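You operate a simulated robot arm through the tools that you are given. There is no shell and no other tool. Be economical: measure what you need, move in short steps, check, and stop when the job is done.

The job below is to be done with a simulated robot arm. You get a single attempt, and the scene is never put back.

TASK
Pull the drum bung, seat the funnel and empty the marked bucket into the drum.
Fine: stand the bung on the drum top; the empty bucket goes on the catch pan; leave the funnel in. Set down upright: drum bung.

Only the result counts: the job must be done as asked and must still hold three seconds after the hand-in. Knocking over, shifting, dropping, spilling or breaking anything else fails it.

THE ROBOT
A 7-joint arm with a three-finger gripper on a trunk, on a base that drives. Base frame: it is fixed to the floor where the robot stands at the start and does not move with it; the origin is under the middle of the robot, x ahead of it, y to its left, z up; the surface under the hand at the start is at about z = 80. Units: cm, rad, N and s.
With the tool pointing down near the work surface it reaches from about 10 to 86 cm from the robot's upright axis, wherever it stands. Its first joint turns from -2.897 to 2.897 rad. Places, roughly: inside of the bung hole [70, -20, 80]; top of the waste water drum [50, -10, 80]. Payload 2.94 kg.
Tool frame: the origin (TCP) lies between the finger pads and is the grasp point; the fingertips stand 3 cm ahead of it; z points along the fingers, y is the line along which they close. The gripper opens to 13.2 cm. The gripper's body begins 10.7 cm behind the TCP.
Orientation is that of the tool frame in the base frame, as a unit quaternion [w, x, y, z]. With the fingers straight down and closing along the base's y, the tool's x points along the base's -x, its y along +y and its z along -z.

THE INTERFACE
- The arm moves only by the tool move_arm. Its arguments are lists of equal length, an entry for each row: "grip": the gripper command, from -1 (fully open) to 1 (shut), values between in proportion; "offset": the shift along the tool's x, y, z in units of 250 mm (1.0 is 250 mm), a list of three; "rotation": the turn, a rotation vector about the tool's x, y, z in units of 45 degrees (1.0 is 45 degrees), a list of three. In form: {"grip": [grip, ...], "offset": [[tx, ty, tz], ...], "rotation": [[rx, ry, rz], ...]}. A call has 1 to 8 rows; each row is the pose to reach, as a shift and turn from the pose commanded when the call began, along the tool's axes at that moment. A call with a number of a shift or a turn outside -1 to 1 is refused whole. Each row takes 0.2 s and may step no farther than 5 cm and 0.15 rad from the row before; otherwise, or with a gripper value out of range, the whole call is refused. Where a pose cannot be reached the arm comes as near as it can. A force on the tool above 40 N (or 10 N above the force at the start of the call, whichever is more), or a blocked arm, ends the call early, and 0.2 s more pass. The fingers move at their own pace and stop on an object; they squeeze with about 33 N. The grip force told is the motor's: it shows also when the fingers shut on nothing. Time passes only in rows, and 0.2 s behind the last, so rows that repeat a pose let the fingers close. It gives the time, the measured TCP pose, the force on the tool (base axes), the opening and the grip force at its end, in the units of the frame above (readings bear some noise), with the torque about the TCP (base axes, N m) and any sound that the robot's microphone picked up.
- Cameras (640 x 400 px; columns grow to the right, rows downward): "scene" is now at [4.18, 19.74, 190.81]; the picture's right is [0.10, -1.00, 0.00], its down [-0.84, -0.08, -0.53] and it looks along [0.53, 0.05, -0.84] (base axes); focal length 274 px, centre (320, 200). "wrist" rides on the gripper at [7.2, 0.3, -14.4] in the tool frame; the picture's right is [-0.04, 1.00, 0.00], its down [-0.88, -0.04, -0.48] and it looks along [-0.48, -0.02, 0.88] (tool axes); focal length 256 px, centre (320, 200).
- capture(camera): a new picture of that camera. The clock stands still meanwhile.
- raise_lower(by): slides the trunk up (or, below 0, down) by that many cm; the arm and the scene camera ride with it, the base frame stays. It gives what a move gives, with no picture.
- drive_base(legs): drives the robot by 1 to 6 legs, each [ahead, left, turn to the left] in cm, cm and rad, along the robot's own axes; the way and the turn of a leg run together, so that a leg with both is an arc; at most 150 cm and 3.142 rad a leg. The arm and the cameras ride along, it lands a little off, and it stops where it bumps. It gives what a move gives.
- turn_head(pan, tilt): turns the head with the scene camera to pan (to the left, within 2.496 rad either way) and tilt (down, from -0.506 to 1.204), counted from straight ahead of the robot. It gives what a move gives.
- point_at(camera, pixels): for up to 12 pixels [column, row] of the newest picture of that camera ("zoom" is the newest enlarged one), the place [x, y, z] in the base frame of the surface seen there, good to about 0.2 cm. The clock stands still meanwhile.
- zoom(camera, box): a new picture of the part [left, top, right, bottom] of that camera's present view, enlarged. The clock stands still meanwhile.
- job_done(): hands the job in; it is judged then, once.

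Work in short steps. Measure before you move; look again where a grasp or a placing could have gone wrong, and mend it. You have 80 turns and 48 pictures in all, those below and enlarged ones among them. Open the gripper and draw the arm clear of the work before you hand the job in, unless the task says otherwise; then end with one line.

The tools are called as a command line: name --argument value ..., lists and objects as JSON in quotes. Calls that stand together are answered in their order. move_arm: Moves the arm, as the interface text tells. Its arguments: {"type":"object","properties":{"grip":{"type":"array"},"offset":{"type":"array"},"rotation":{"type":"array"}},"required":["grip","offset","rotation"]} The other tools are called the same way: raise_lower (by) slides the trunk up or down; drive_base (legs) drives the base; turn_head (pan, tilt) turns the head that bears the scene camera; capture (camera) takes a picture; point_at (camera, pixels) gives the place of the surface under pixels of a picture; zoom (camera, box) takes an enlarged picture of a part of a camera's view; job_done () hands the job in.

At the start:

```text
t: 0.0
ee_pos: [58.73, -3.73, 133.94]
tool_rot: [0.0, -0.001, 1.0, 0.0]
wrist_force: [0.5, 0.6, 0.0]
ft_torque: [0.0, 0.01, -0.01]
gripper_width: 13.22
finger_force: 0.1
trunk travel left (down, up): [-42.5, 11.5]
robot x, y, heading: [0.37, 0.09, -0.001]
head pan, tilt: [0.099, 1.005]
```

scene: 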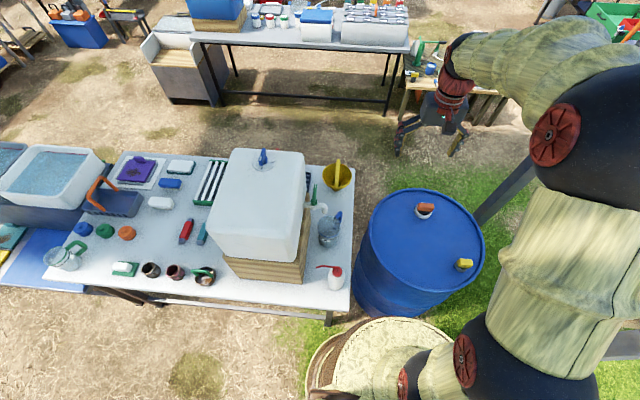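
wrist: 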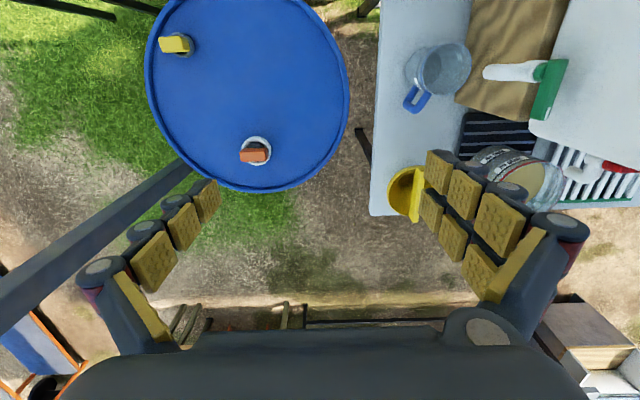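

The drum has an orange bung (424,210) and a yellow one (464,264); a yellow funnel-like thing sits at (337,176). I zoom on the drum/table region and measure.

zoom --camera "scene" --box '[290, 140, 500, 300]'

point_at --camera "scene" --pixels '[[424, 208], [424, 216], [464, 263], [400, 240], [337, 180], [328, 232], [330, 220], [338, 217], [335, 275], [445, 215], [384, 345], [345, 172]]'

turn_head --pan -0.9 --tilt 0.8

capture --camera "scene"

```text
2.50 times, centred on (395, 220) of scene
```

zoom: 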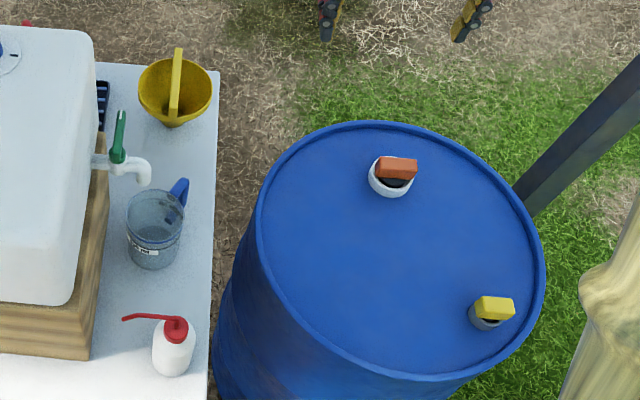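

```text
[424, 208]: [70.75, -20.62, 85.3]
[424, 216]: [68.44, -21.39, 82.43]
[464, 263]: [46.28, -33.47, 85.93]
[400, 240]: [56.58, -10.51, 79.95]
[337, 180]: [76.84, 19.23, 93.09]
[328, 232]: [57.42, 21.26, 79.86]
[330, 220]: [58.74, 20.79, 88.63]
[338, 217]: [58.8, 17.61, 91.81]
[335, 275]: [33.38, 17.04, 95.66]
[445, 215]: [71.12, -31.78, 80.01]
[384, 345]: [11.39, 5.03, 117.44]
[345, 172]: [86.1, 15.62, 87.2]
```

```text
t: 1.3
ee_pos: [58.61, -3.88, 133.91]
tool_rot: [0.0, 0.0, 1.0, 0.0]
wrist_force: [-0.3, 0.0, -0.1]
ft_torque: [-0.02, 0.05, -0.02]
gripper_width: 13.21
finger_force: 0.0
trunk travel left (down, up): [-42.5, 11.5]
robot x, y, heading: [0.1, 0.09, 0.004]
head pan, tilt: [-0.901, 0.799]
```

```text
44 pictures are left
```

scene: 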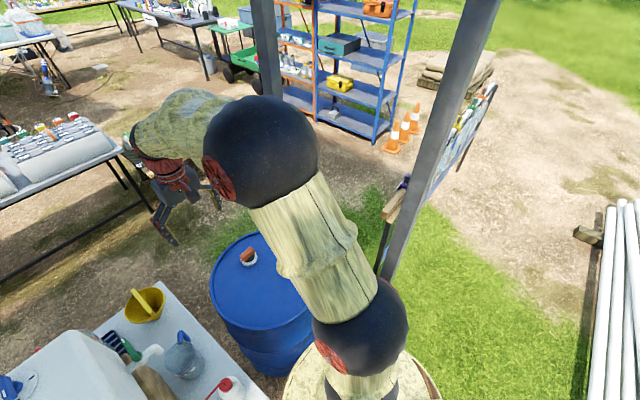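

No bucket to the right. I look left and ahead for the bucket(s), catch pan and any labels.

turn_head --pan 0.75 --tilt 0.9

capture --camera "scene"

turn_head --pan 1.7 --tilt 0.9

capture --camera "scene"

```text
t: 3.0
ee_pos: [58.65, -3.83, 133.94]
tool_rot: [0.0, 0.0, 1.0, -0.001]
wrist_force: [-0.2, 1.0, 0.6]
ft_torque: [-0.04, -0.01, -0.01]
gripper_width: 13.19
finger_force: 0.1
trunk travel left (down, up): [-42.5, 11.5]
robot x, y, heading: [0.05, -0.05, 0.0]
head pan, tilt: [0.75, 0.901]
```

```text
43 pictures are left
```

scene: 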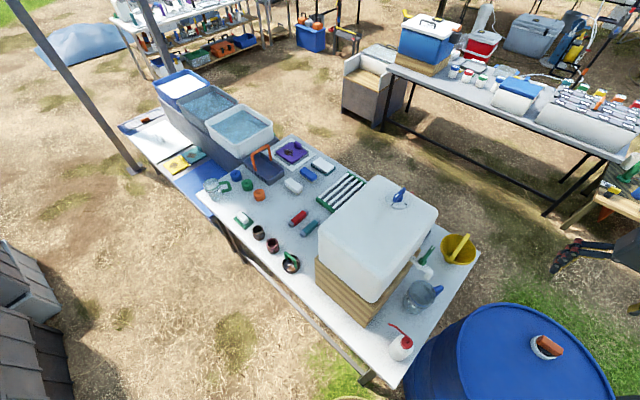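

```text
t: 4.2
ee_pos: [58.68, -3.74, 133.93]
tool_rot: [0.001, 0.001, 1.0, 0.0]
wrist_force: [0.0, 0.6, 0.2]
ft_torque: [0.0, -0.03, 0.01]
gripper_width: 13.18
finger_force: 0.1
trunk travel left (down, up): [-42.5, 11.5]
robot x, y, heading: [-0.2, 0.04, -0.002]
head pan, tilt: [1.7, 0.901]
```

```text
42 pictures are left
```

scene: 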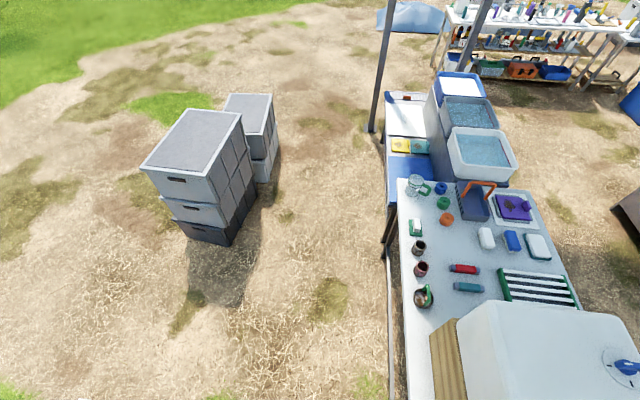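

I zoom the wrist view at the vessel around (515,170), and the scene view centered on the table.

zoom --camera "wrist" --box '[360, 20, 640, 220]'

point_at --camera "zoom" --pixels '[[110, 120], [200, 110], [120, 170], [85, 400], [135, 380], [360, 330], [330, 290], [250, 320], [430, 170], [60, 300]]'

turn_head --pan 0.6 --tilt 0.35

capture --camera "scene"

```text
2.00 times, centred on (500, 120) of wrist
```

zoom: 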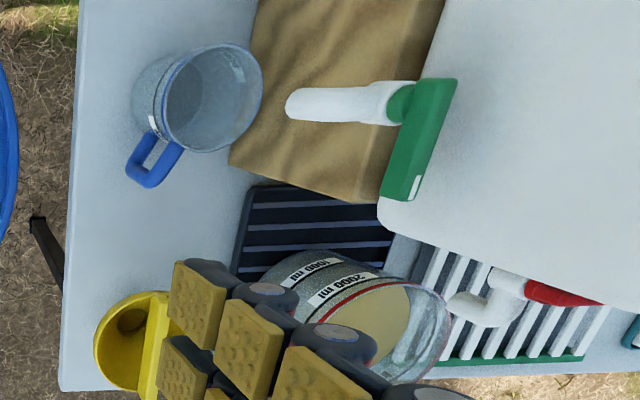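

```text
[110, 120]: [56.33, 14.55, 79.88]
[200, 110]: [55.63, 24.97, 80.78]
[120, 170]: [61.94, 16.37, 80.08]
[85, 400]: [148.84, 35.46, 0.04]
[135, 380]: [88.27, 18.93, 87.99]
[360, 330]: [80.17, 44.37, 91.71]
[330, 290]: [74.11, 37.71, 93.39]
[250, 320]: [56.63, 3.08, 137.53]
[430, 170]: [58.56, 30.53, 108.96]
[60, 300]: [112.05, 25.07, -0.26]
```

```text
t: 5.5
ee_pos: [58.55, -3.9, 134.02]
tool_rot: [-0.001, 0.0, 1.0, 0.0]
wrist_force: [0.0, 0.1, 0.0]
ft_torque: [-0.02, 0.0, -0.02]
gripper_width: 13.21
finger_force: 0.1
trunk travel left (down, up): [-42.5, 11.5]
robot x, y, heading: [-0.13, -0.43, 0.0]
head pan, tilt: [0.6, 0.351]
```

```text
40 pictures are left
```

scene: 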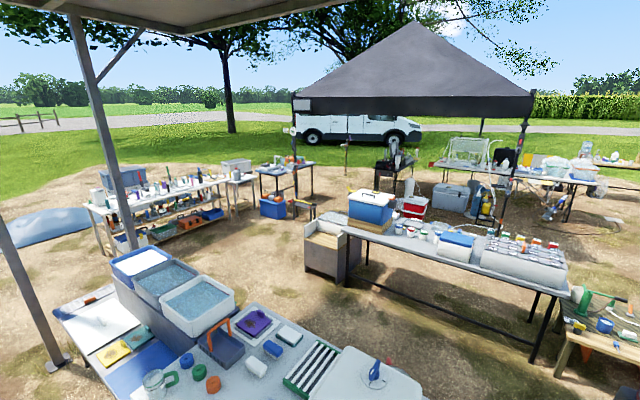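

The graduated (1000/2000 ml) bucket stands behind the tank near [78,40], next to a dark slatted pan near [70,28]. I move the arm left to look there.

move_arm --grip '[-1, -1, -1, -1, -1]' --offset '[[0, 0.2, 0], [0, 0.4, 0], [0, 0.6, 0], [0, 0.8, 0], [0, 1, 0]]' --rotation '[[0, 0, 0], [0, 0, 0], [0, 0, 0], [0, 0, 0], [0, 0, 0]]'

move_arm --grip '[-1, -1, -1]' --offset '[[0, 0.2, 0], [0, 0.4, 0], [0, 0.6, 0]]' --rotation '[[0, 0, 0], [0, 0, 0], [0, 0, 0]]'

capture --camera "wrist"

turn_head --pan 0.2 --tilt 0.9

capture --camera "scene"

```text
t: 6.7
ee_pos: [58.4, 21.18, 134.04]
tool_rot: [-0.001, 0.0, 1.0, -0.002]
wrist_force: [0.2, 1.5, -0.4]
ft_torque: [-0.08, 0.01, 0.01]
gripper_width: 13.22
finger_force: 0.1
trunk travel left (down, up): [-42.5, 11.5]
robot x, y, heading: [0.18, -0.07, 0.001]
head pan, tilt: [0.6, 0.351]
```

```text
t: 7.5
ee_pos: [58.82, 36.41, 133.9]
tool_rot: [-0.001, 0.0, 1.0, -0.002]
wrist_force: [0.0, -0.5, -0.4]
ft_torque: [-0.14, 0.03, 0.04]
gripper_width: 13.18
finger_force: 0.1
trunk travel left (down, up): [-42.5, 11.5]
robot x, y, heading: [0.25, 0.39, -0.002]
head pan, tilt: [0.6, 0.351]
```

```text
39 pictures are left
```

wrist: 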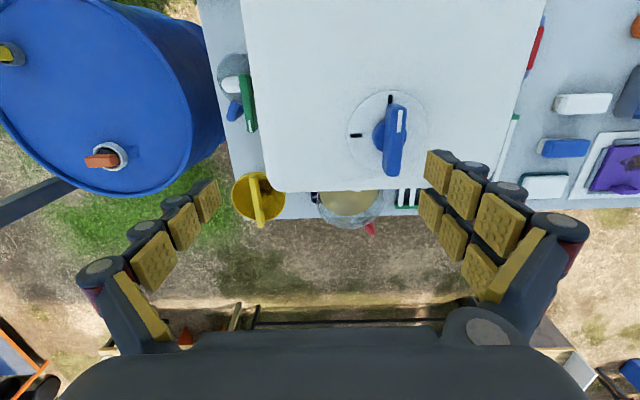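

```text
t: 8.5
ee_pos: [58.67, 36.07, 134.14]
tool_rot: [-0.001, 0.0, 1.0, -0.001]
wrist_force: [-0.3, 0.5, 0.4]
ft_torque: [0.0, -0.01, 0.0]
gripper_width: 13.18
finger_force: 0.0
trunk travel left (down, up): [-42.5, 11.5]
robot x, y, heading: [0.16, 0.13, 0.004]
head pan, tilt: [0.201, 0.901]
```

```text
38 pictures are left
```

scene: 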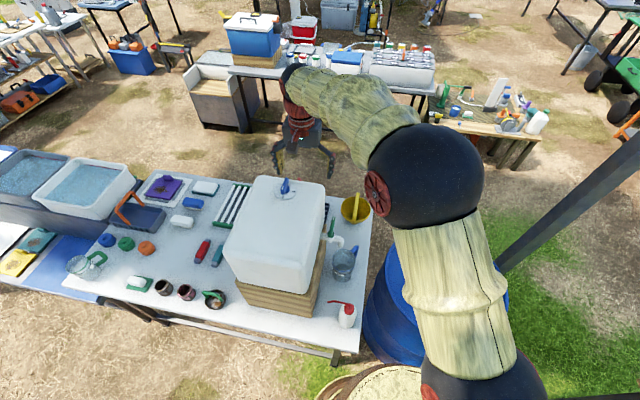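

The bucket is hidden behind the tank, so I likely need to drive to the far side. I measure floor points, the other table and the post to plan a route.

point_at --camera "scene" --pixels '[[430, 160], [400, 150], [260, 165], [250, 132], [415, 92], [440, 190], [497, 265], [540, 240], [520, 140], [480, 180], [600, 250], [470, 125]]'

point_at --camera "wrist" --pixels '[[370, 228], [350, 195], [350, 215], [258, 195], [235, 180], [256, 215], [395, 215], [270, 185], [105, 155], [20, 210], [300, 320], [240, 310]]'

turn_head --pan -0.7 --tilt 0.9

capture --camera "scene"

```text
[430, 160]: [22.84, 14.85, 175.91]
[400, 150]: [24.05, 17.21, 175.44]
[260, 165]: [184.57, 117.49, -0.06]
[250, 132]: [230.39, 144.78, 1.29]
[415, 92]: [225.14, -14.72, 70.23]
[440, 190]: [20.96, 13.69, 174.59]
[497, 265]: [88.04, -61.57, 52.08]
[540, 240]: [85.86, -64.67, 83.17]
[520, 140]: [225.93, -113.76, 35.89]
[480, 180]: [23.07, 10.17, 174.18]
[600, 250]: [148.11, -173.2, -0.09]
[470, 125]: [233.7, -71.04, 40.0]
```

```text
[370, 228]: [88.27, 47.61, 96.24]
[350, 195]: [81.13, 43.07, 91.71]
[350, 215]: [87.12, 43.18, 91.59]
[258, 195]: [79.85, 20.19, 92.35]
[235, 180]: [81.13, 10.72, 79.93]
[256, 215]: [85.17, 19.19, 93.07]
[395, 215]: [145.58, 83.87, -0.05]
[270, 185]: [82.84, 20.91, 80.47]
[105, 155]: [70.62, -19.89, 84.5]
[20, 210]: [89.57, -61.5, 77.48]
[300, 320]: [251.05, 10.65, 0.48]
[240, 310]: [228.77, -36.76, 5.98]
```

```text
t: 9.7
ee_pos: [58.71, 36.07, 134.11]
tool_rot: [0.0, 0.0, 1.0, 0.001]
wrist_force: [0.2, 0.1, -0.2]
ft_torque: [0.01, -0.02, -0.02]
gripper_width: 13.19
finger_force: 0.0
trunk travel left (down, up): [-42.5, 11.5]
robot x, y, heading: [0.0, 0.06, 0.003]
head pan, tilt: [-0.7, 0.901]
```

```text
37 pictures are left
```

scene: 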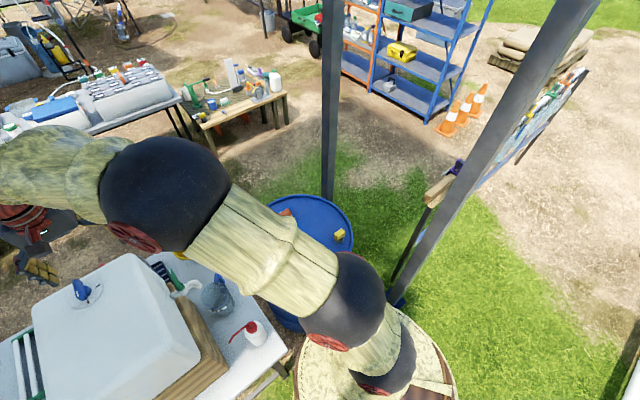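

I measure the near post, the braced board and ground to choose a way around on the right.

point_at --camera "scene" --pixels '[[392, 302], [400, 285], [440, 190], [385, 298], [430, 215], [328, 190], [450, 200], [345, 265], [340, 238], [520, 140], [600, 300], [480, 250]]'

turn_head --pan -1.5 --tilt 1.0

capture --camera "scene"

```text
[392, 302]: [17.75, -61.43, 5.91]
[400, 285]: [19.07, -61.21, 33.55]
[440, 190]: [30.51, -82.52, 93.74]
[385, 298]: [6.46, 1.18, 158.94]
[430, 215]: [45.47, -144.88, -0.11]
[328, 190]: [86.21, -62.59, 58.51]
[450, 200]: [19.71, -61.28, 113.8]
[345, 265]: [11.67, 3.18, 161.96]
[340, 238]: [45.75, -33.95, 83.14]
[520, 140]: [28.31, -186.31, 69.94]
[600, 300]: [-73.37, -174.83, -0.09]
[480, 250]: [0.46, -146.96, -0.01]
```

```text
t: 10.8
ee_pos: [58.83, 36.17, 134.0]
tool_rot: [0.0, -0.001, 1.0, 0.0]
wrist_force: [-0.4, 0.5, 0.6]
ft_torque: [-0.01, -0.01, -0.01]
gripper_width: 13.22
finger_force: 0.1
trunk travel left (down, up): [-42.5, 11.5]
robot x, y, heading: [0.35, 0.18, -0.003]
head pan, tilt: [-1.499, 1.0]
```

```text
36 pictures are left
```

scene: 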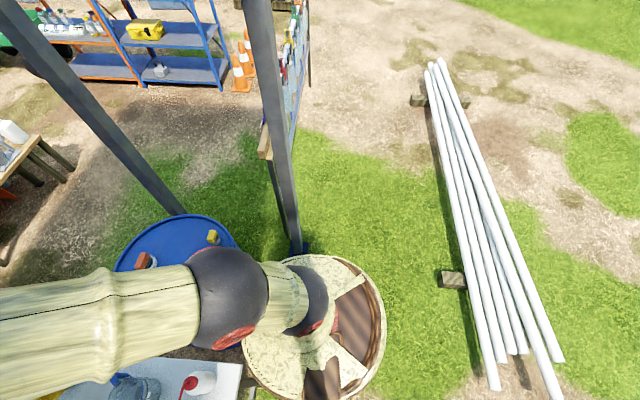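

I measure the board, pipes and base to see if the right route is feasible.

point_at --camera "scene" --pixels '[[264, 145], [270, 160], [284, 232], [295, 95], [309, 85], [285, 120], [350, 200], [490, 385], [452, 278], [380, 330], [290, 265], [180, 205]]'

zoom --camera "scene" --box '[200, 0, 360, 100]'

turn_head --pan 1.2 --tilt 0.8

capture --camera "scene"

point_at --camera "scene" --pixels '[[60, 110], [260, 200], [300, 100], [350, 100], [420, 60], [380, 20], [440, 100], [400, 150], [250, 330], [500, 100], [560, 120], [350, 60]]'

```text
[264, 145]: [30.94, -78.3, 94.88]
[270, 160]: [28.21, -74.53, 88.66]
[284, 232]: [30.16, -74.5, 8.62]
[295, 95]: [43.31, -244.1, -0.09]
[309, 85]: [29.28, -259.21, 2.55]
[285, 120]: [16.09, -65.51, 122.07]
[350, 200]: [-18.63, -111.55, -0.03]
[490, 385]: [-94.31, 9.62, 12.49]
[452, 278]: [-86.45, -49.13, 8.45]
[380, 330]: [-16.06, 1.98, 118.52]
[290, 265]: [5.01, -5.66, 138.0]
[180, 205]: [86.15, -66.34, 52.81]
```

```text
4.00 times, centred on (280, 50) of scene
```

zoom: 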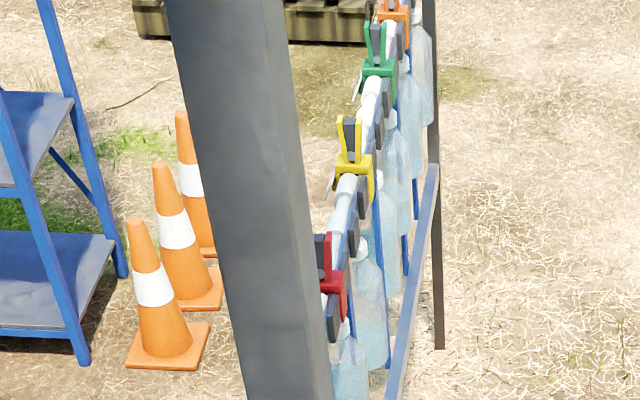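

```text
t: 13.2
ee_pos: [58.63, 36.09, 134.05]
tool_rot: [0.0, -0.001, 1.0, 0.0]
wrist_force: [-0.2, -0.6, 0.5]
ft_torque: [0.0, 0.04, -0.04]
gripper_width: 13.21
finger_force: 0.1
trunk travel left (down, up): [-42.5, 11.5]
robot x, y, heading: [-0.01, 0.13, 0.002]
head pan, tilt: [1.201, 0.799]
```

```text
34 pictures are left
```

scene: 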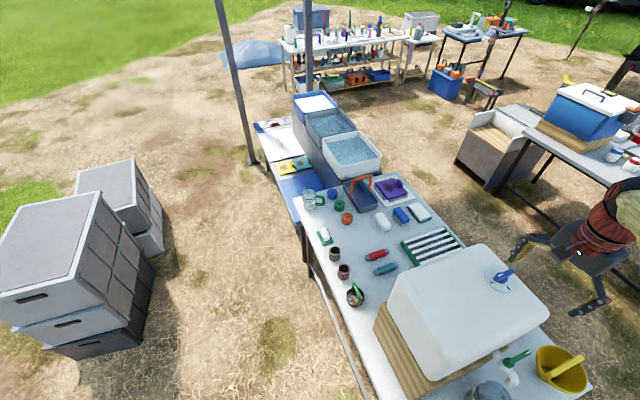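

```text
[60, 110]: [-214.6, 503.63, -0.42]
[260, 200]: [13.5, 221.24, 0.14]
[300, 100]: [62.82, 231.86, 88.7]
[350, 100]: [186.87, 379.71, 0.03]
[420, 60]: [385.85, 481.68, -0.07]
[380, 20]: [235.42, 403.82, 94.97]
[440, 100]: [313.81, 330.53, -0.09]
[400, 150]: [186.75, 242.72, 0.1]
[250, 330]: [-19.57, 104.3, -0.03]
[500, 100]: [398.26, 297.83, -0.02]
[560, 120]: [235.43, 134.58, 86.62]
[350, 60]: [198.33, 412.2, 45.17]
```

The bucket may be reachable from this side over or around the tank, but I need a clear view of it. I move the hand to about [76,12] and yaw it so that the wrist camera looks toward +y.

move_arm --grip '[-1, -1, -1, -1, -1, -1]' --offset '[[-0.1, -0.15, 0], [-0.2, -0.3, 0], [-0.3, -0.45, 0], [-0.4, -0.6, 0], [-0.5, -0.75, 0], [-0.6, -0.9, 0]]' --rotation '[[0, 0, -0.16], [0, 0, -0.33], [0, 0, -0.5], [0, 0, -0.67], [0, 0, -0.83], [0, 0, -1]]'

move_arm --grip '[-1, -1, -1, -1, -1, -1]' --offset '[[0, 0, 0], [0, 0, 0], [0, 0, 0], [0, 0, 0], [0, 0, 0], [0, 0, 0]]' --rotation '[[0, 0, -0.16], [0, 0, -0.33], [0, 0, -0.5], [0, 0, -0.67], [0, 0, -0.83], [0, 0, -1]]'

capture --camera "wrist"

```text
t: 14.6
ee_pos: [73.86, 13.55, 133.86]
tool_rot: [-0.001, -0.384, 0.923, 0.001]
wrist_force: [-0.2, -0.4, 0.5]
ft_torque: [0.07, 0.05, 0.01]
gripper_width: 13.18
finger_force: 0.1
trunk travel left (down, up): [-42.5, 11.5]
robot x, y, heading: [-0.05, -0.15, 0.002]
head pan, tilt: [1.201, 0.799]
```

```text
t: 16.0
ee_pos: [73.68, 13.71, 133.89]
tool_rot: [0.0, 0.707, -0.707, 0.0]
wrist_force: [0.0, 0.0, 0.6]
ft_torque: [0.0, 0.0, 0.0]
gripper_width: 13.19
finger_force: 0.1
trunk travel left (down, up): [-42.5, 11.5]
robot x, y, heading: [-0.34, -0.24, -0.003]
head pan, tilt: [1.201, 0.799]
```

```text
33 pictures are left
```

wrist: 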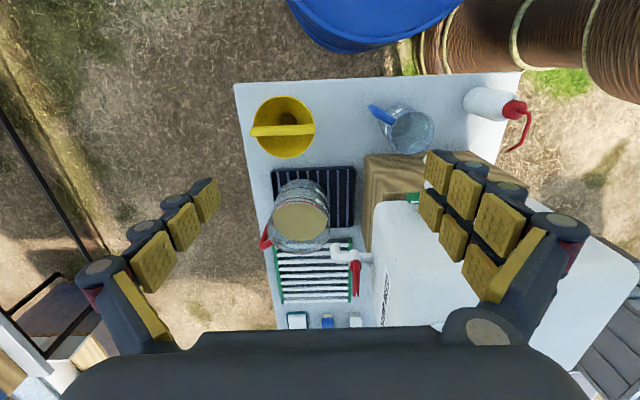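

The bucket shows at (300,215), beside a dark slatted pan (312,190), with a tap at (345,255). I zoom in and measure.

zoom --camera "wrist" --box '[220, 80, 420, 310]'

point_at --camera "wrist" --pixels '[[275, 172], [352, 170], [352, 225], [275, 195], [300, 215], [300, 183], [326, 205], [272, 220], [265, 240], [338, 250], [355, 270], [300, 245]]'

point_at --camera "zoom" --pixels '[[100, 420], [150, 360], [200, 200]]'

```text
1.74 times, centred on (320, 195) of wrist
```

zoom: 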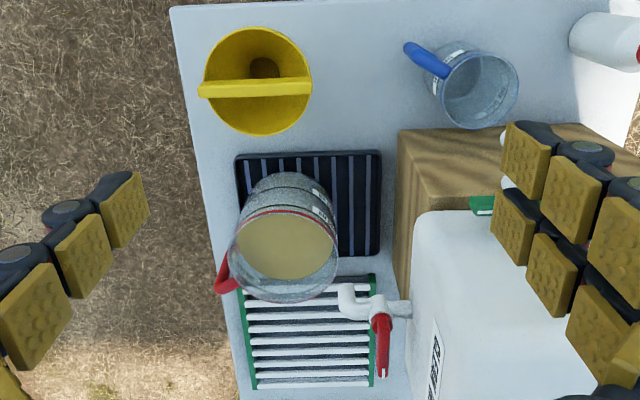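

```text
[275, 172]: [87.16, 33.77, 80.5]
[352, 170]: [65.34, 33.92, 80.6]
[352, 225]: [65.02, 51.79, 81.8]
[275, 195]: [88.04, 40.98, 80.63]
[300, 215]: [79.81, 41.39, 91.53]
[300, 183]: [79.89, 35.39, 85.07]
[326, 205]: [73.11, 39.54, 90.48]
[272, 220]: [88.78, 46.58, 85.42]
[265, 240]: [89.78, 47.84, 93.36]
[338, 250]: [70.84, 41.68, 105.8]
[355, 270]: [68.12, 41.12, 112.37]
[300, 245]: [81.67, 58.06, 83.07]
```

```text
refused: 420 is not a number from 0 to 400
```

The bucket stands on the dark pan with its red handle toward (265,240). I zoom on both vessels to read their markings.

zoom --camera "wrist" --box '[250, 170, 350, 260]'

point_at --camera "zoom" --pixels '[[320, 200], [200, 200], [400, 200], [300, 360]]'

zoom --camera "wrist" --box '[350, 85, 450, 165]'

```text
4.44 times, centred on (300, 215) of wrist
```

zoom: 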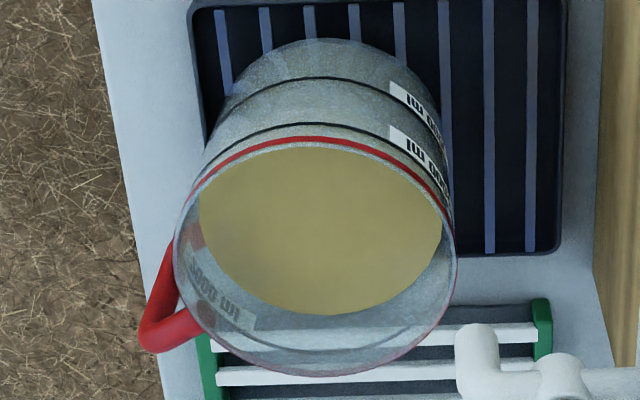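

```text
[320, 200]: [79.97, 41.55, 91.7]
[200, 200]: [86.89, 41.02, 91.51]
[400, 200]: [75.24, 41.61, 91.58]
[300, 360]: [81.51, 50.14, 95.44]
```

```text
5.00 times, centred on (400, 125) of wrist
```

zoom: 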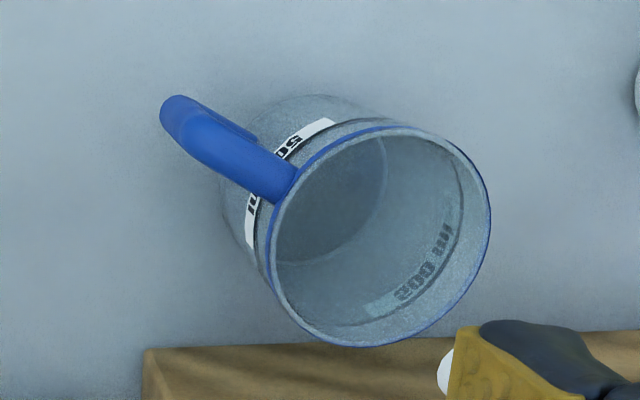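

The marked bucket (2000 ml red line, liquid at z≈91.5, rim Ø≈15.5) stands on the dark catch pan. I shift the base 12 cm left so that bucket, funnel and drum are all in reach, then take a wrist view from over the bung.

drive_base --legs '[[0, 12, 0]]'

move_arm --grip '[-1, -1, -1, -1, -1, -1]' --offset '[[0.17, 0.02, 0], [0.34, 0.03, 0], [0.51, 0.05, 0], [0.68, 0.07, 0], [0.85, 0.08, 0], [1, 0.1, 0]]' --rotation '[[0, 0, 0], [0, 0, 0], [0, 0, 0], [0, 0, 0], [0, 0, 0], [0, 0, 0]]'

capture --camera "wrist"

```text
t: 17.3
ee_pos: [73.63, 26.18, 133.88]
tool_rot: [0.0, 0.708, -0.706, 0.0]
wrist_force: [0.2, 1.2, 0.0]
ft_torque: [-0.07, 0.0, -0.02]
gripper_width: 13.19
finger_force: 0.1
trunk travel left (down, up): [-42.5, 11.5]
robot x, y, heading: [0.11, 12.05, 0.0]
head pan, tilt: [1.201, 0.799]
```

```text
t: 18.7
ee_pos: [71.28, 0.96, 133.95]
tool_rot: [0.001, 0.709, -0.706, 0.001]
wrist_force: [0.0, 0.9, -0.4]
ft_torque: [0.05, -0.01, -0.02]
gripper_width: 13.18
finger_force: 0.0
trunk travel left (down, up): [-42.5, 11.5]
robot x, y, heading: [-0.35, 12.15, 0.001]
head pan, tilt: [1.201, 0.799]
```

```text
29 pictures are left
```

wrist: 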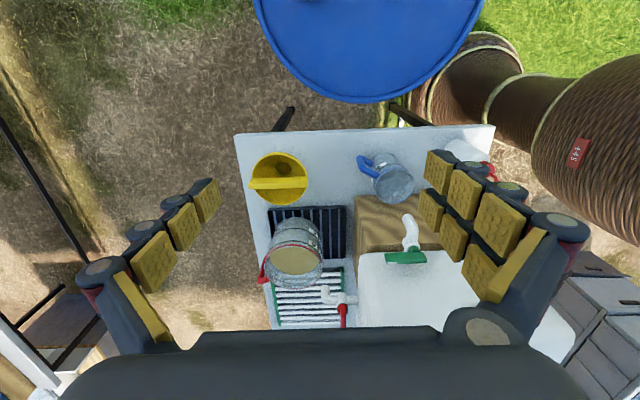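

I measure the funnel (bar at (279,183)) here, then go on 21 cm toward the bung.

point_at --camera "wrist" --pixels '[[252, 184], [279, 183], [304, 182], [279, 155], [279, 203], [251, 178], [306, 178], [279, 168]]'

move_arm --grip '[-1, -1, -1, -1, -1]' --offset '[[0.17, 0, 0], [0.34, 0, 0], [0.51, 0, 0], [0.68, 0, 0.1], [0.86, 0.02, 0.2]]' --rotation '[[0, 0, 0], [0, 0, 0], [0, 0, 0], [0, 0, 0], [0, 0, 0]]'

capture --camera "wrist"

```text
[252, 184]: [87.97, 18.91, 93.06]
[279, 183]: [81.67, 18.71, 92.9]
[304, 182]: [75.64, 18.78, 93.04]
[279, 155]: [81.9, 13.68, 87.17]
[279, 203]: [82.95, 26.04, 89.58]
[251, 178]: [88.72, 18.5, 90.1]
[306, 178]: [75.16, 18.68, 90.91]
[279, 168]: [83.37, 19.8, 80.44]
```

```text
refused: row 5 steps farther than a row can; nothing moved
```

```text
28 pictures are left
```

wrist: 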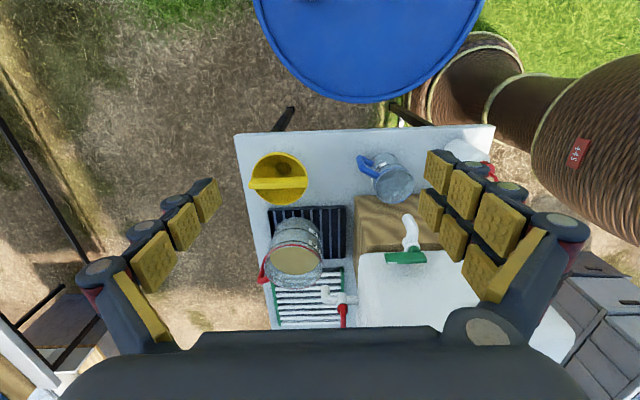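

The step was too long; I repeat with shorter steps.

move_arm --grip '[-1, -1, -1, -1, -1, -1]' --offset '[[0.15, 0, 0.05], [0.3, 0, 0.1], [0.45, 0, 0.15], [0.6, 0, 0.2], [0.75, 0, 0.25], [0.86, 0.02, 0.3]]' --rotation '[[0, 0, 0], [0, 0, 0], [0, 0, 0], [0, 0, 0], [0, 0, 0], [0, 0, 0]]'

turn_head --pan -0.1 --tilt 1.0

zoom --camera "wrist" --box '[160, 0, 480, 200]'

capture --camera "scene"

```text
t: 20.1
ee_pos: [70.52, -20.66, 126.35]
tool_rot: [-0.001, 0.708, -0.706, 0.0]
wrist_force: [0.1, -0.2, -0.3]
ft_torque: [0.0, -0.01, -0.02]
gripper_width: 13.22
finger_force: 0.1
trunk travel left (down, up): [-42.5, 11.5]
robot x, y, heading: [-0.01, 11.95, -0.002]
head pan, tilt: [1.201, 0.799]
```

```text
t: 21.5
ee_pos: [70.7, -20.6, 126.18]
tool_rot: [0.0, 0.707, -0.707, 0.0]
wrist_force: [-0.9, 0.6, -0.1]
ft_torque: [0.0, 0.0, -0.03]
gripper_width: 13.19
finger_force: 0.1
trunk travel left (down, up): [-42.5, 11.5]
robot x, y, heading: [0.22, 12.14, 0.003]
head pan, tilt: [-0.099, 1.0]
```

```text
2.00 times, centred on (320, 100) of wrist
```

zoom: 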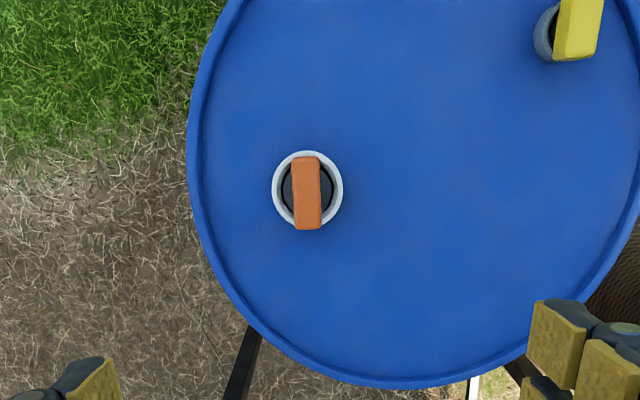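

```text
26 pictures are left
```

scene: 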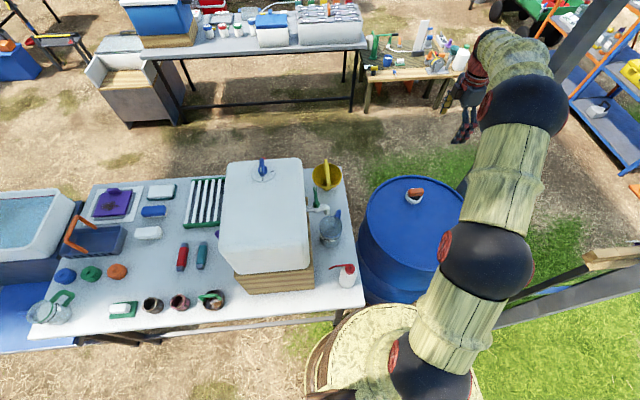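

Bung's orange grip at zoom (307,192), slab along y. I measure its extents and the ring.

point_at --camera "zoom" --pixels '[[307, 165], [307, 192], [307, 222], [296, 192], [318, 192], [278, 190], [340, 190], [307, 154], [308, 300], [326, 185]]'

```text
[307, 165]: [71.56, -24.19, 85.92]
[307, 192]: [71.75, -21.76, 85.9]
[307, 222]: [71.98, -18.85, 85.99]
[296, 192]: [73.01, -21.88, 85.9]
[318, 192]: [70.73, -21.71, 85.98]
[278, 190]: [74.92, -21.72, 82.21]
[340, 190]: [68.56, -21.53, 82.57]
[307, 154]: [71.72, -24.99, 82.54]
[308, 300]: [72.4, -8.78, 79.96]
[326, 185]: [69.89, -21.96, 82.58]
```

I descend to TCP z≈86.4 over [71.75,-21.7] and close.

move_arm --grip '[-1, -1, -0.5, -0.3, 0, 0, 0]' --offset '[[0.02, -0.02, 0.18], [0.044, -0.042, 0.36], [0.044, -0.042, 0.55], [0.044, -0.042, 0.73], [0.044, -0.042, 0.9], [0.044, -0.042, 1], [0.044, -0.042, 1]]' --rotation '[[0, 0, 0], [0, 0, 0], [0, 0, 0], [0, 0, 0], [0, 0, 0], [0, 0, 0], [0, 0, 0]]'

move_arm --grip '[0, 0, 0, 0]' --offset '[[0, 0, 0.19], [0, 0, 0.38], [0, 0, 0.52], [0, 0, 0.55]]' --rotation '[[0, 0, 0], [0, 0, 0], [0, 0, 0], [0, 0, 0]]'

```text
t: 23.1
ee_pos: [71.71, -21.65, 101.34]
tool_rot: [-0.001, 0.707, -0.707, 0.0]
wrist_force: [0.7, -0.5, 0.4]
ft_torque: [-0.03, -0.01, 0.02]
gripper_width: 6.61
finger_force: 0.0
trunk travel left (down, up): [-42.5, 11.5]
robot x, y, heading: [0.22, 12.06, 0.006]
head pan, tilt: [-0.099, 1.0]
```

```text
t: 24.1
ee_pos: [71.74, -21.77, 87.71]
tool_rot: [0.0, 0.708, -0.706, -0.001]
wrist_force: [0.3, -0.1, 0.9]
ft_torque: [0.01, 0.0, 0.03]
gripper_width: 6.62
finger_force: 0.0
trunk travel left (down, up): [-42.5, 11.5]
robot x, y, heading: [-0.36, 12.29, 0.001]
head pan, tilt: [-0.099, 1.0]
```

Positioned well; I go 1.2 cm lower, close, and pull up gently.

move_arm --grip '[0, 1, 1, 1, 1, 1, 1]' --offset '[[0, 0, 0.05], [0, 0, 0.05], [0, 0, 0.05], [0, 0, 0.05], [0, 0, 0.05], [0, 0, 0.05], [0, 0, 0.05]]' --rotation '[[0, 0, 0], [0, 0, 0], [0, 0, 0], [0, 0, 0], [0, 0, 0], [0, 0, 0], [0, 0, 0]]'

move_arm --grip '[1, 1, 1, 1, 1, 1, 1]' --offset '[[0, 0, -0.03], [0, 0, -0.06], [0, 0, -0.1], [0, 0, -0.15], [0, 0, -0.2], [0, 0, -0.3], [0, 0, -0.4]]' --rotation '[[0, 0, 0], [0, 0, 0], [0, 0, 0], [0, 0, 0], [0, 0, 0], [0, 0, 0], [0, 0, 0]]'

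zoom --camera "scene" --box '[340, 130, 500, 240]'

```text
t: 25.7
ee_pos: [71.73, -21.83, 86.38]
tool_rot: [-0.001, 0.708, -0.706, 0.0]
wrist_force: [-0.1, -0.8, 0.1]
ft_torque: [0.0, 0.02, -0.03]
gripper_width: 2.65
finger_force: 33.1
trunk travel left (down, up): [-42.5, 11.5]
robot x, y, heading: [-0.11, 12.05, 0.004]
head pan, tilt: [-0.099, 1.0]
```

```text
t: 27.3
ee_pos: [71.73, -21.58, 96.4]
tool_rot: [-0.001, 0.708, -0.706, -0.001]
wrist_force: [-0.4, 0.4, -1.3]
ft_torque: [-0.02, -0.03, 0.01]
gripper_width: 2.68
finger_force: 32.9
trunk travel left (down, up): [-42.5, 11.5]
robot x, y, heading: [-0.1, 11.81, 0.002]
head pan, tilt: [-0.099, 1.0]
```

```text
3.64 times, centred on (420, 185) of scene
```

zoom: 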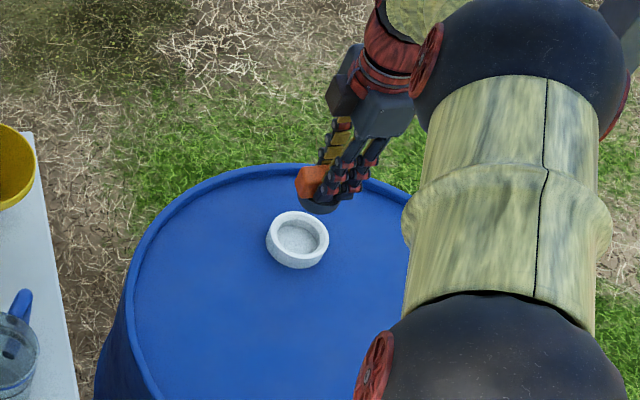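

The bung is out and in the hand. I carry it to about [48,-12] and lower to TCP z≈89.

move_arm --grip '[1, 1, 1, 1, 1, 1, 1]' --offset '[[-0.06, 0.15, 0], [-0.12, 0.3, 0], [-0.19, 0.47, 0], [-0.25, 0.64, 0], [-0.32, 0.8, 0], [-0.384, 0.95, 0], [-0.384, 0.95, 0.15]]' --rotation '[[0, 0, 0], [0, 0, 0], [0, 0, 0], [0, 0, 0], [0, 0, 0], [0, 0, 0], [0, 0, 0]]'

move_arm --grip '[1, 1, 1, 1]' --offset '[[0, 0, 0.05], [0, 0, 0.09], [0, 0, 0.12], [0, 0, 0.14]]' --rotation '[[0, 0, 0], [0, 0, 0], [0, 0, 0], [0, 0, 0]]'

zoom --camera "scene" --box '[340, 150, 500, 260]'

```text
t: 28.9
ee_pos: [48.14, -12.06, 92.65]
tool_rot: [0.0, 0.708, -0.707, 0.0]
wrist_force: [0.8, -0.3, 0.0]
ft_torque: [0.03, 0.05, 0.03]
gripper_width: 2.68
finger_force: 32.8
trunk travel left (down, up): [-42.5, 11.5]
robot x, y, heading: [0.15, 12.03, 0.005]
head pan, tilt: [-0.099, 1.0]
```

```text
t: 29.9
ee_pos: [47.98, -12.16, 89.15]
tool_rot: [0.0, 0.708, -0.707, 0.0]
wrist_force: [-0.1, 0.6, 0.1]
ft_torque: [0.0, 0.02, 0.0]
gripper_width: 2.72
finger_force: 33.5
trunk travel left (down, up): [-42.5, 11.5]
robot x, y, heading: [-0.04, 12.11, 0.003]
head pan, tilt: [-0.099, 1.0]
```

```text
3.64 times, centred on (420, 205) of scene
```

zoom: 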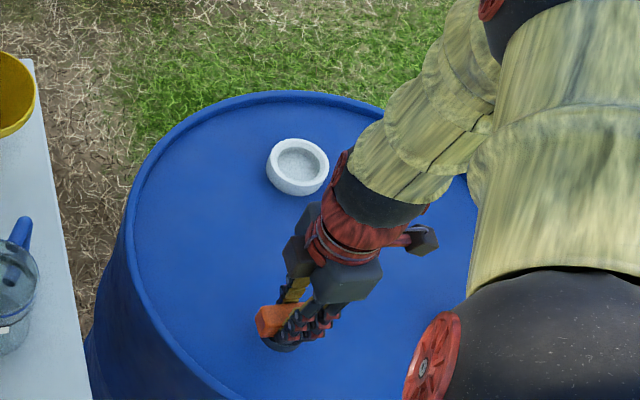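

I keep lowering in small steps until contact is felt.

move_arm --grip '[1, 1, 1, 1]' --offset '[[0, 0, 0.02], [0, 0, 0.04], [0, 0, 0.06], [0, 0, 0.07]]' --rotation '[[0, 0, 0], [0, 0, 0], [0, 0, 0], [0, 0, 0]]'

move_arm --grip '[1, 1, 1]' --offset '[[0, 0, 0.015], [0, 0, 0.03], [0, 0, 0.04]]' --rotation '[[0, 0, 0], [0, 0, 0], [0, 0, 0]]'

```text
t: 30.9
ee_pos: [47.99, -12.2, 87.44]
tool_rot: [0.0, 0.708, -0.706, 0.0]
wrist_force: [0.3, 0.5, -0.8]
ft_torque: [0.02, 0.06, 0.03]
gripper_width: 2.68
finger_force: 33.2
trunk travel left (down, up): [-42.5, 11.5]
robot x, y, heading: [-0.02, 12.07, 0.003]
head pan, tilt: [-0.099, 1.0]
```

```text
t: 31.7
ee_pos: [48.05, -12.14, 86.33]
tool_rot: [0.0, 0.708, -0.707, 0.0]
wrist_force: [0.2, 0.0, -0.4]
ft_torque: [0.0, 0.03, 0.01]
gripper_width: 2.7
finger_force: 32.8
trunk travel left (down, up): [-42.5, 11.5]
robot x, y, heading: [-0.07, 12.31, 0.004]
head pan, tilt: [-0.099, 1.0]
```

No contact yet; further down in 0.25 cm steps.

move_arm --grip '[1, 1, 1, 1]' --offset '[[0, 0, 0.01], [0, 0, 0.02], [0, 0, 0.03], [0, 0, 0.035]]' --rotation '[[0, 0, 0], [0, 0, 0], [0, 0, 0], [0, 0, 0]]'

zoom --camera "scene" --box '[390, 200, 450, 250]'

```text
t: 32.7
ee_pos: [48.12, -12.19, 85.65]
tool_rot: [-0.001, 0.708, -0.706, 0.002]
wrist_force: [-3.8, -2.0, 24.7]
ft_torque: [-0.05, 0.17, 0.03]
gripper_width: 2.7
finger_force: 33.1
trunk travel left (down, up): [-42.5, 11.5]
robot x, y, heading: [-0.17, 11.85, 0.002]
head pan, tilt: [-0.099, 1.0]
```

```text
8.00 times, centred on (420, 225) of scene
```

zoom: 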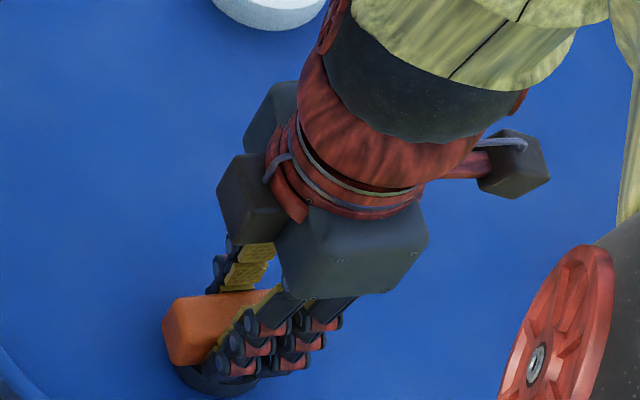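

Contact at 24.7 N: the bung stands on the top. I ease up slightly, open and rise.

move_arm --grip '[1, 0.6, 0.2, 0, 0, 0, 0]' --offset '[[0, 0, -0.008], [0, 0, -0.008], [0, 0, -0.008], [0, 0, -0.008], [0, 0, -0.1], [0, 0, -0.25], [0, 0, -0.4]]' --rotation '[[0, 0, 0], [0, 0, 0], [0, 0, 0], [0, 0, 0], [0, 0, 0], [0, 0, 0], [0, 0, 0]]'

zoom --camera "wrist" --box '[160, 50, 480, 250]'

point_at --camera "zoom" --pixels '[[320, 260], [320, 200], [320, 320]]'

```text
t: 34.3
ee_pos: [47.77, -12.06, 95.46]
tool_rot: [0.0, 0.707, -0.707, -0.001]
wrist_force: [-0.6, 0.4, -1.3]
ft_torque: [-0.02, -0.06, -0.02]
gripper_width: 6.62
finger_force: 0.0
trunk travel left (down, up): [-42.5, 11.5]
robot x, y, heading: [0.03, 12.21, 0.006]
head pan, tilt: [-0.099, 1.0]
```

```text
2.00 times, centred on (320, 150) of wrist
```

zoom: 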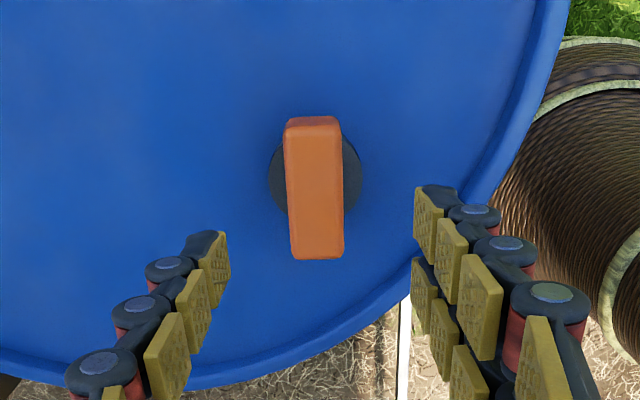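

```text
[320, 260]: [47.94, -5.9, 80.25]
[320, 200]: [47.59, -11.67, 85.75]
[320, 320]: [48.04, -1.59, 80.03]
```

The bung stands upright at [47.7,-11.8]. Next the funnel: I rise and yaw back by +90° so that fingers close along y.

move_arm --grip '[0, 0, 0, 0, 0, 0, 0]' --offset '[[0, 0, -0.19], [0, 0, -0.38], [0, 0, -0.56], [-0.1, -0.14, -0.62], [-0.2, -0.28, -0.68], [-0.3, -0.42, -0.74], [-0.4, -0.56, -0.8]]' --rotation '[[0, 0, 0.14], [0, 0, 0.29], [0, 0, 0.43], [0, 0, 0.57], [0, 0, 0.71], [0, 0, 0.86], [0, 0, 1]]'

move_arm --grip '[0, 0, 0, 0, 0, 0]' --offset '[[0, 0, 0], [0, 0, 0], [0, 0, 0], [0, 0, 0], [0, 0, 0], [0, 0, 0]]' --rotation '[[0, 0, 0.17], [0, 0, 0.33], [0, 0, 0.5], [0, 0, 0.66], [0, 0, 0.83], [0, 0, 1]]'

```text
t: 35.9
ee_pos: [62.08, -2.18, 115.48]
tool_rot: [-0.001, -0.383, 0.924, 0.001]
wrist_force: [0.3, 0.7, 0.5]
ft_torque: [0.01, 0.01, -0.02]
gripper_width: 6.6
finger_force: 0.1
trunk travel left (down, up): [-42.5, 11.5]
robot x, y, heading: [0.34, 12.13, 0.0]
head pan, tilt: [-0.099, 1.0]
```

```text
t: 37.3
ee_pos: [62.02, -2.1, 115.51]
tool_rot: [0.0, 0.0, 1.0, 0.001]
wrist_force: [0.3, -0.6, 1.1]
ft_torque: [0.03, 0.01, 0.01]
gripper_width: 6.59
finger_force: 0.0
trunk travel left (down, up): [-42.5, 11.5]
robot x, y, heading: [0.02, 12.05, 0.001]
head pan, tilt: [-0.099, 1.0]
```

I move to above the funnel's bar and take a wrist zoom.

move_arm --grip '[0, 0, 0, 0, 0, 0, 0]' --offset '[[-0.12, 0.13, 0], [-0.24, 0.26, 0], [-0.36, 0.39, 0], [-0.48, 0.52, 0], [-0.6, 0.65, 0], [-0.72, 0.78, 0], [-0.785, 0.836, 0.1]]' --rotation '[[0, 0, 0], [0, 0, 0], [0, 0, 0], [0, 0, 0], [0, 0, 0], [0, 0, 0], [0, 0, 0]]'

zoom --camera "wrist" --box '[160, 20, 640, 320]'

```text
t: 38.9
ee_pos: [81.92, 19.03, 113.17]
tool_rot: [0.0, -0.001, 1.0, 0.0]
wrist_force: [-0.4, -0.2, 0.7]
ft_torque: [-0.02, 0.06, -0.01]
gripper_width: 6.6
finger_force: 0.1
trunk travel left (down, up): [-42.5, 11.5]
robot x, y, heading: [-0.19, 11.72, 0.003]
head pan, tilt: [-0.099, 1.0]
```

```text
1.33 times, centred on (400, 170) of wrist
```

zoom: 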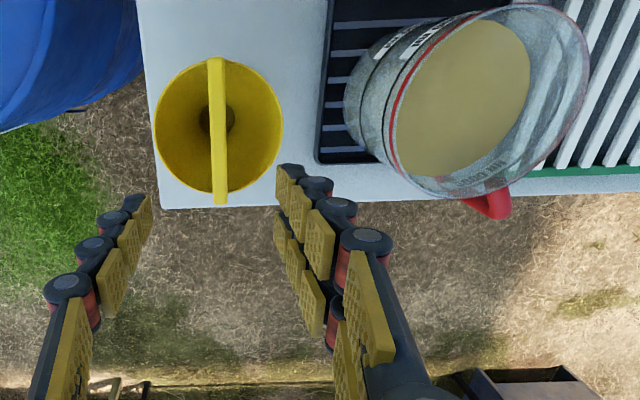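

I measure bar ends (218,62),(219,195), rim edges, and bucket rim points from here.

point_at --camera "zoom" --pixels '[[216, 65], [219, 125], [221, 192], [212, 125], [226, 125], [158, 130], [281, 130], [205, 110], [520, 10], [400, 150], [575, 60], [500, 205]]'

```text
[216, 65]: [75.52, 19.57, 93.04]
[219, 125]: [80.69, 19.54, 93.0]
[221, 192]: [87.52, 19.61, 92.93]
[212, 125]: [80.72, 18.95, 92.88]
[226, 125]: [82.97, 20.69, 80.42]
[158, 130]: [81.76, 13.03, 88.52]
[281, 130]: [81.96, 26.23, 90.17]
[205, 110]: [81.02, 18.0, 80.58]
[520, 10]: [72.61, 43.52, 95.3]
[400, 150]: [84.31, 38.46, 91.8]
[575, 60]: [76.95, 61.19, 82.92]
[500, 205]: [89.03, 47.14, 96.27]
```

Bar centre [81.6,19.55,93]. I descend to TCP z≈92.2 and close.

move_arm --grip '[0, 0, 0, 0, 0, 0]' --offset '[[0.01, 0.02, 0.18], [0.01, 0.02, 0.36], [0.01, 0.02, 0.54], [0.01, 0.02, 0.7], [0.01, 0.02, 0.8], [0.01, 0.02, 0.838]]' --rotation '[[0, 0, 0], [0, 0, 0], [0, 0, 0], [0, 0, 0], [0, 0, 0], [0, 0, 0]]'

move_arm --grip '[1, 1, 1, 1, 1, 1]' --offset '[[0, 0, 0], [0, 0, 0], [0, 0, 0], [0, 0, 0], [0, 0, 0], [0, 0, 0]]' --rotation '[[0, 0, 0], [0, 0, 0], [0, 0, 0], [0, 0, 0], [0, 0, 0], [0, 0, 0]]'

move_arm --grip '[1, 1, 1, 1, 1, 1, 1]' --offset '[[0, 0, -0.08], [0, 0, -0.2], [0, 0, -0.35], [0, 0, -0.5], [0, 0, -0.65], [0, 0, -0.8], [0, 0, -0.9]]' --rotation '[[0, 0, 0], [0, 0, 0], [0, 0, 0], [0, 0, 0], [0, 0, 0], [0, 0, 0], [0, 0, 0]]'

turn_head --pan 0.15 --tilt 0.75

capture --camera "scene"

```text
t: 40.3
ee_pos: [81.38, 19.38, 91.98]
tool_rot: [0.0, -0.001, 1.0, -0.001]
wrist_force: [0.2, -0.5, 0.4]
ft_torque: [0.02, 0.0, 0.01]
gripper_width: 6.59
finger_force: 0.1
trunk travel left (down, up): [-42.5, 11.5]
robot x, y, heading: [-0.33, 12.07, -0.003]
head pan, tilt: [-0.099, 1.0]
```

```text
t: 41.7
ee_pos: [81.28, 19.45, 92.23]
tool_rot: [0.0, -0.002, 1.0, 0.0]
wrist_force: [0.7, 1.2, -0.5]
ft_torque: [0.04, 0.02, -0.01]
gripper_width: 1.53
finger_force: 32.7
trunk travel left (down, up): [-42.5, 11.5]
robot x, y, heading: [0.06, 12.07, 0.002]
head pan, tilt: [-0.099, 1.0]
```

```text
t: 43.3
ee_pos: [81.16, 19.38, 114.64]
tool_rot: [0.0, -0.001, 1.0, 0.0]
wrist_force: [-1.3, -1.1, -2.3]
ft_torque: [-0.01, -0.02, 0.01]
gripper_width: 1.51
finger_force: 33.0
trunk travel left (down, up): [-42.5, 11.5]
robot x, y, heading: [-0.01, 11.87, 0.001]
head pan, tilt: [-0.099, 1.0]
```

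```text
t: 44.1
ee_pos: [81.25, 19.36, 114.67]
tool_rot: [0.0, -0.001, 1.0, -0.001]
wrist_force: [-0.4, -0.8, -2.5]
ft_torque: [0.0, 0.03, 0.0]
gripper_width: 1.5
finger_force: 33.5
trunk travel left (down, up): [-42.5, 11.5]
robot x, y, heading: [-0.35, 12.27, 0.002]
head pan, tilt: [0.15, 0.75]
```

```text
20 pictures are left
```

scene: 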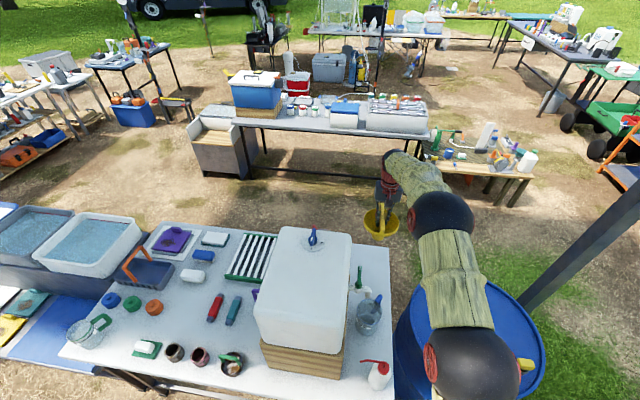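

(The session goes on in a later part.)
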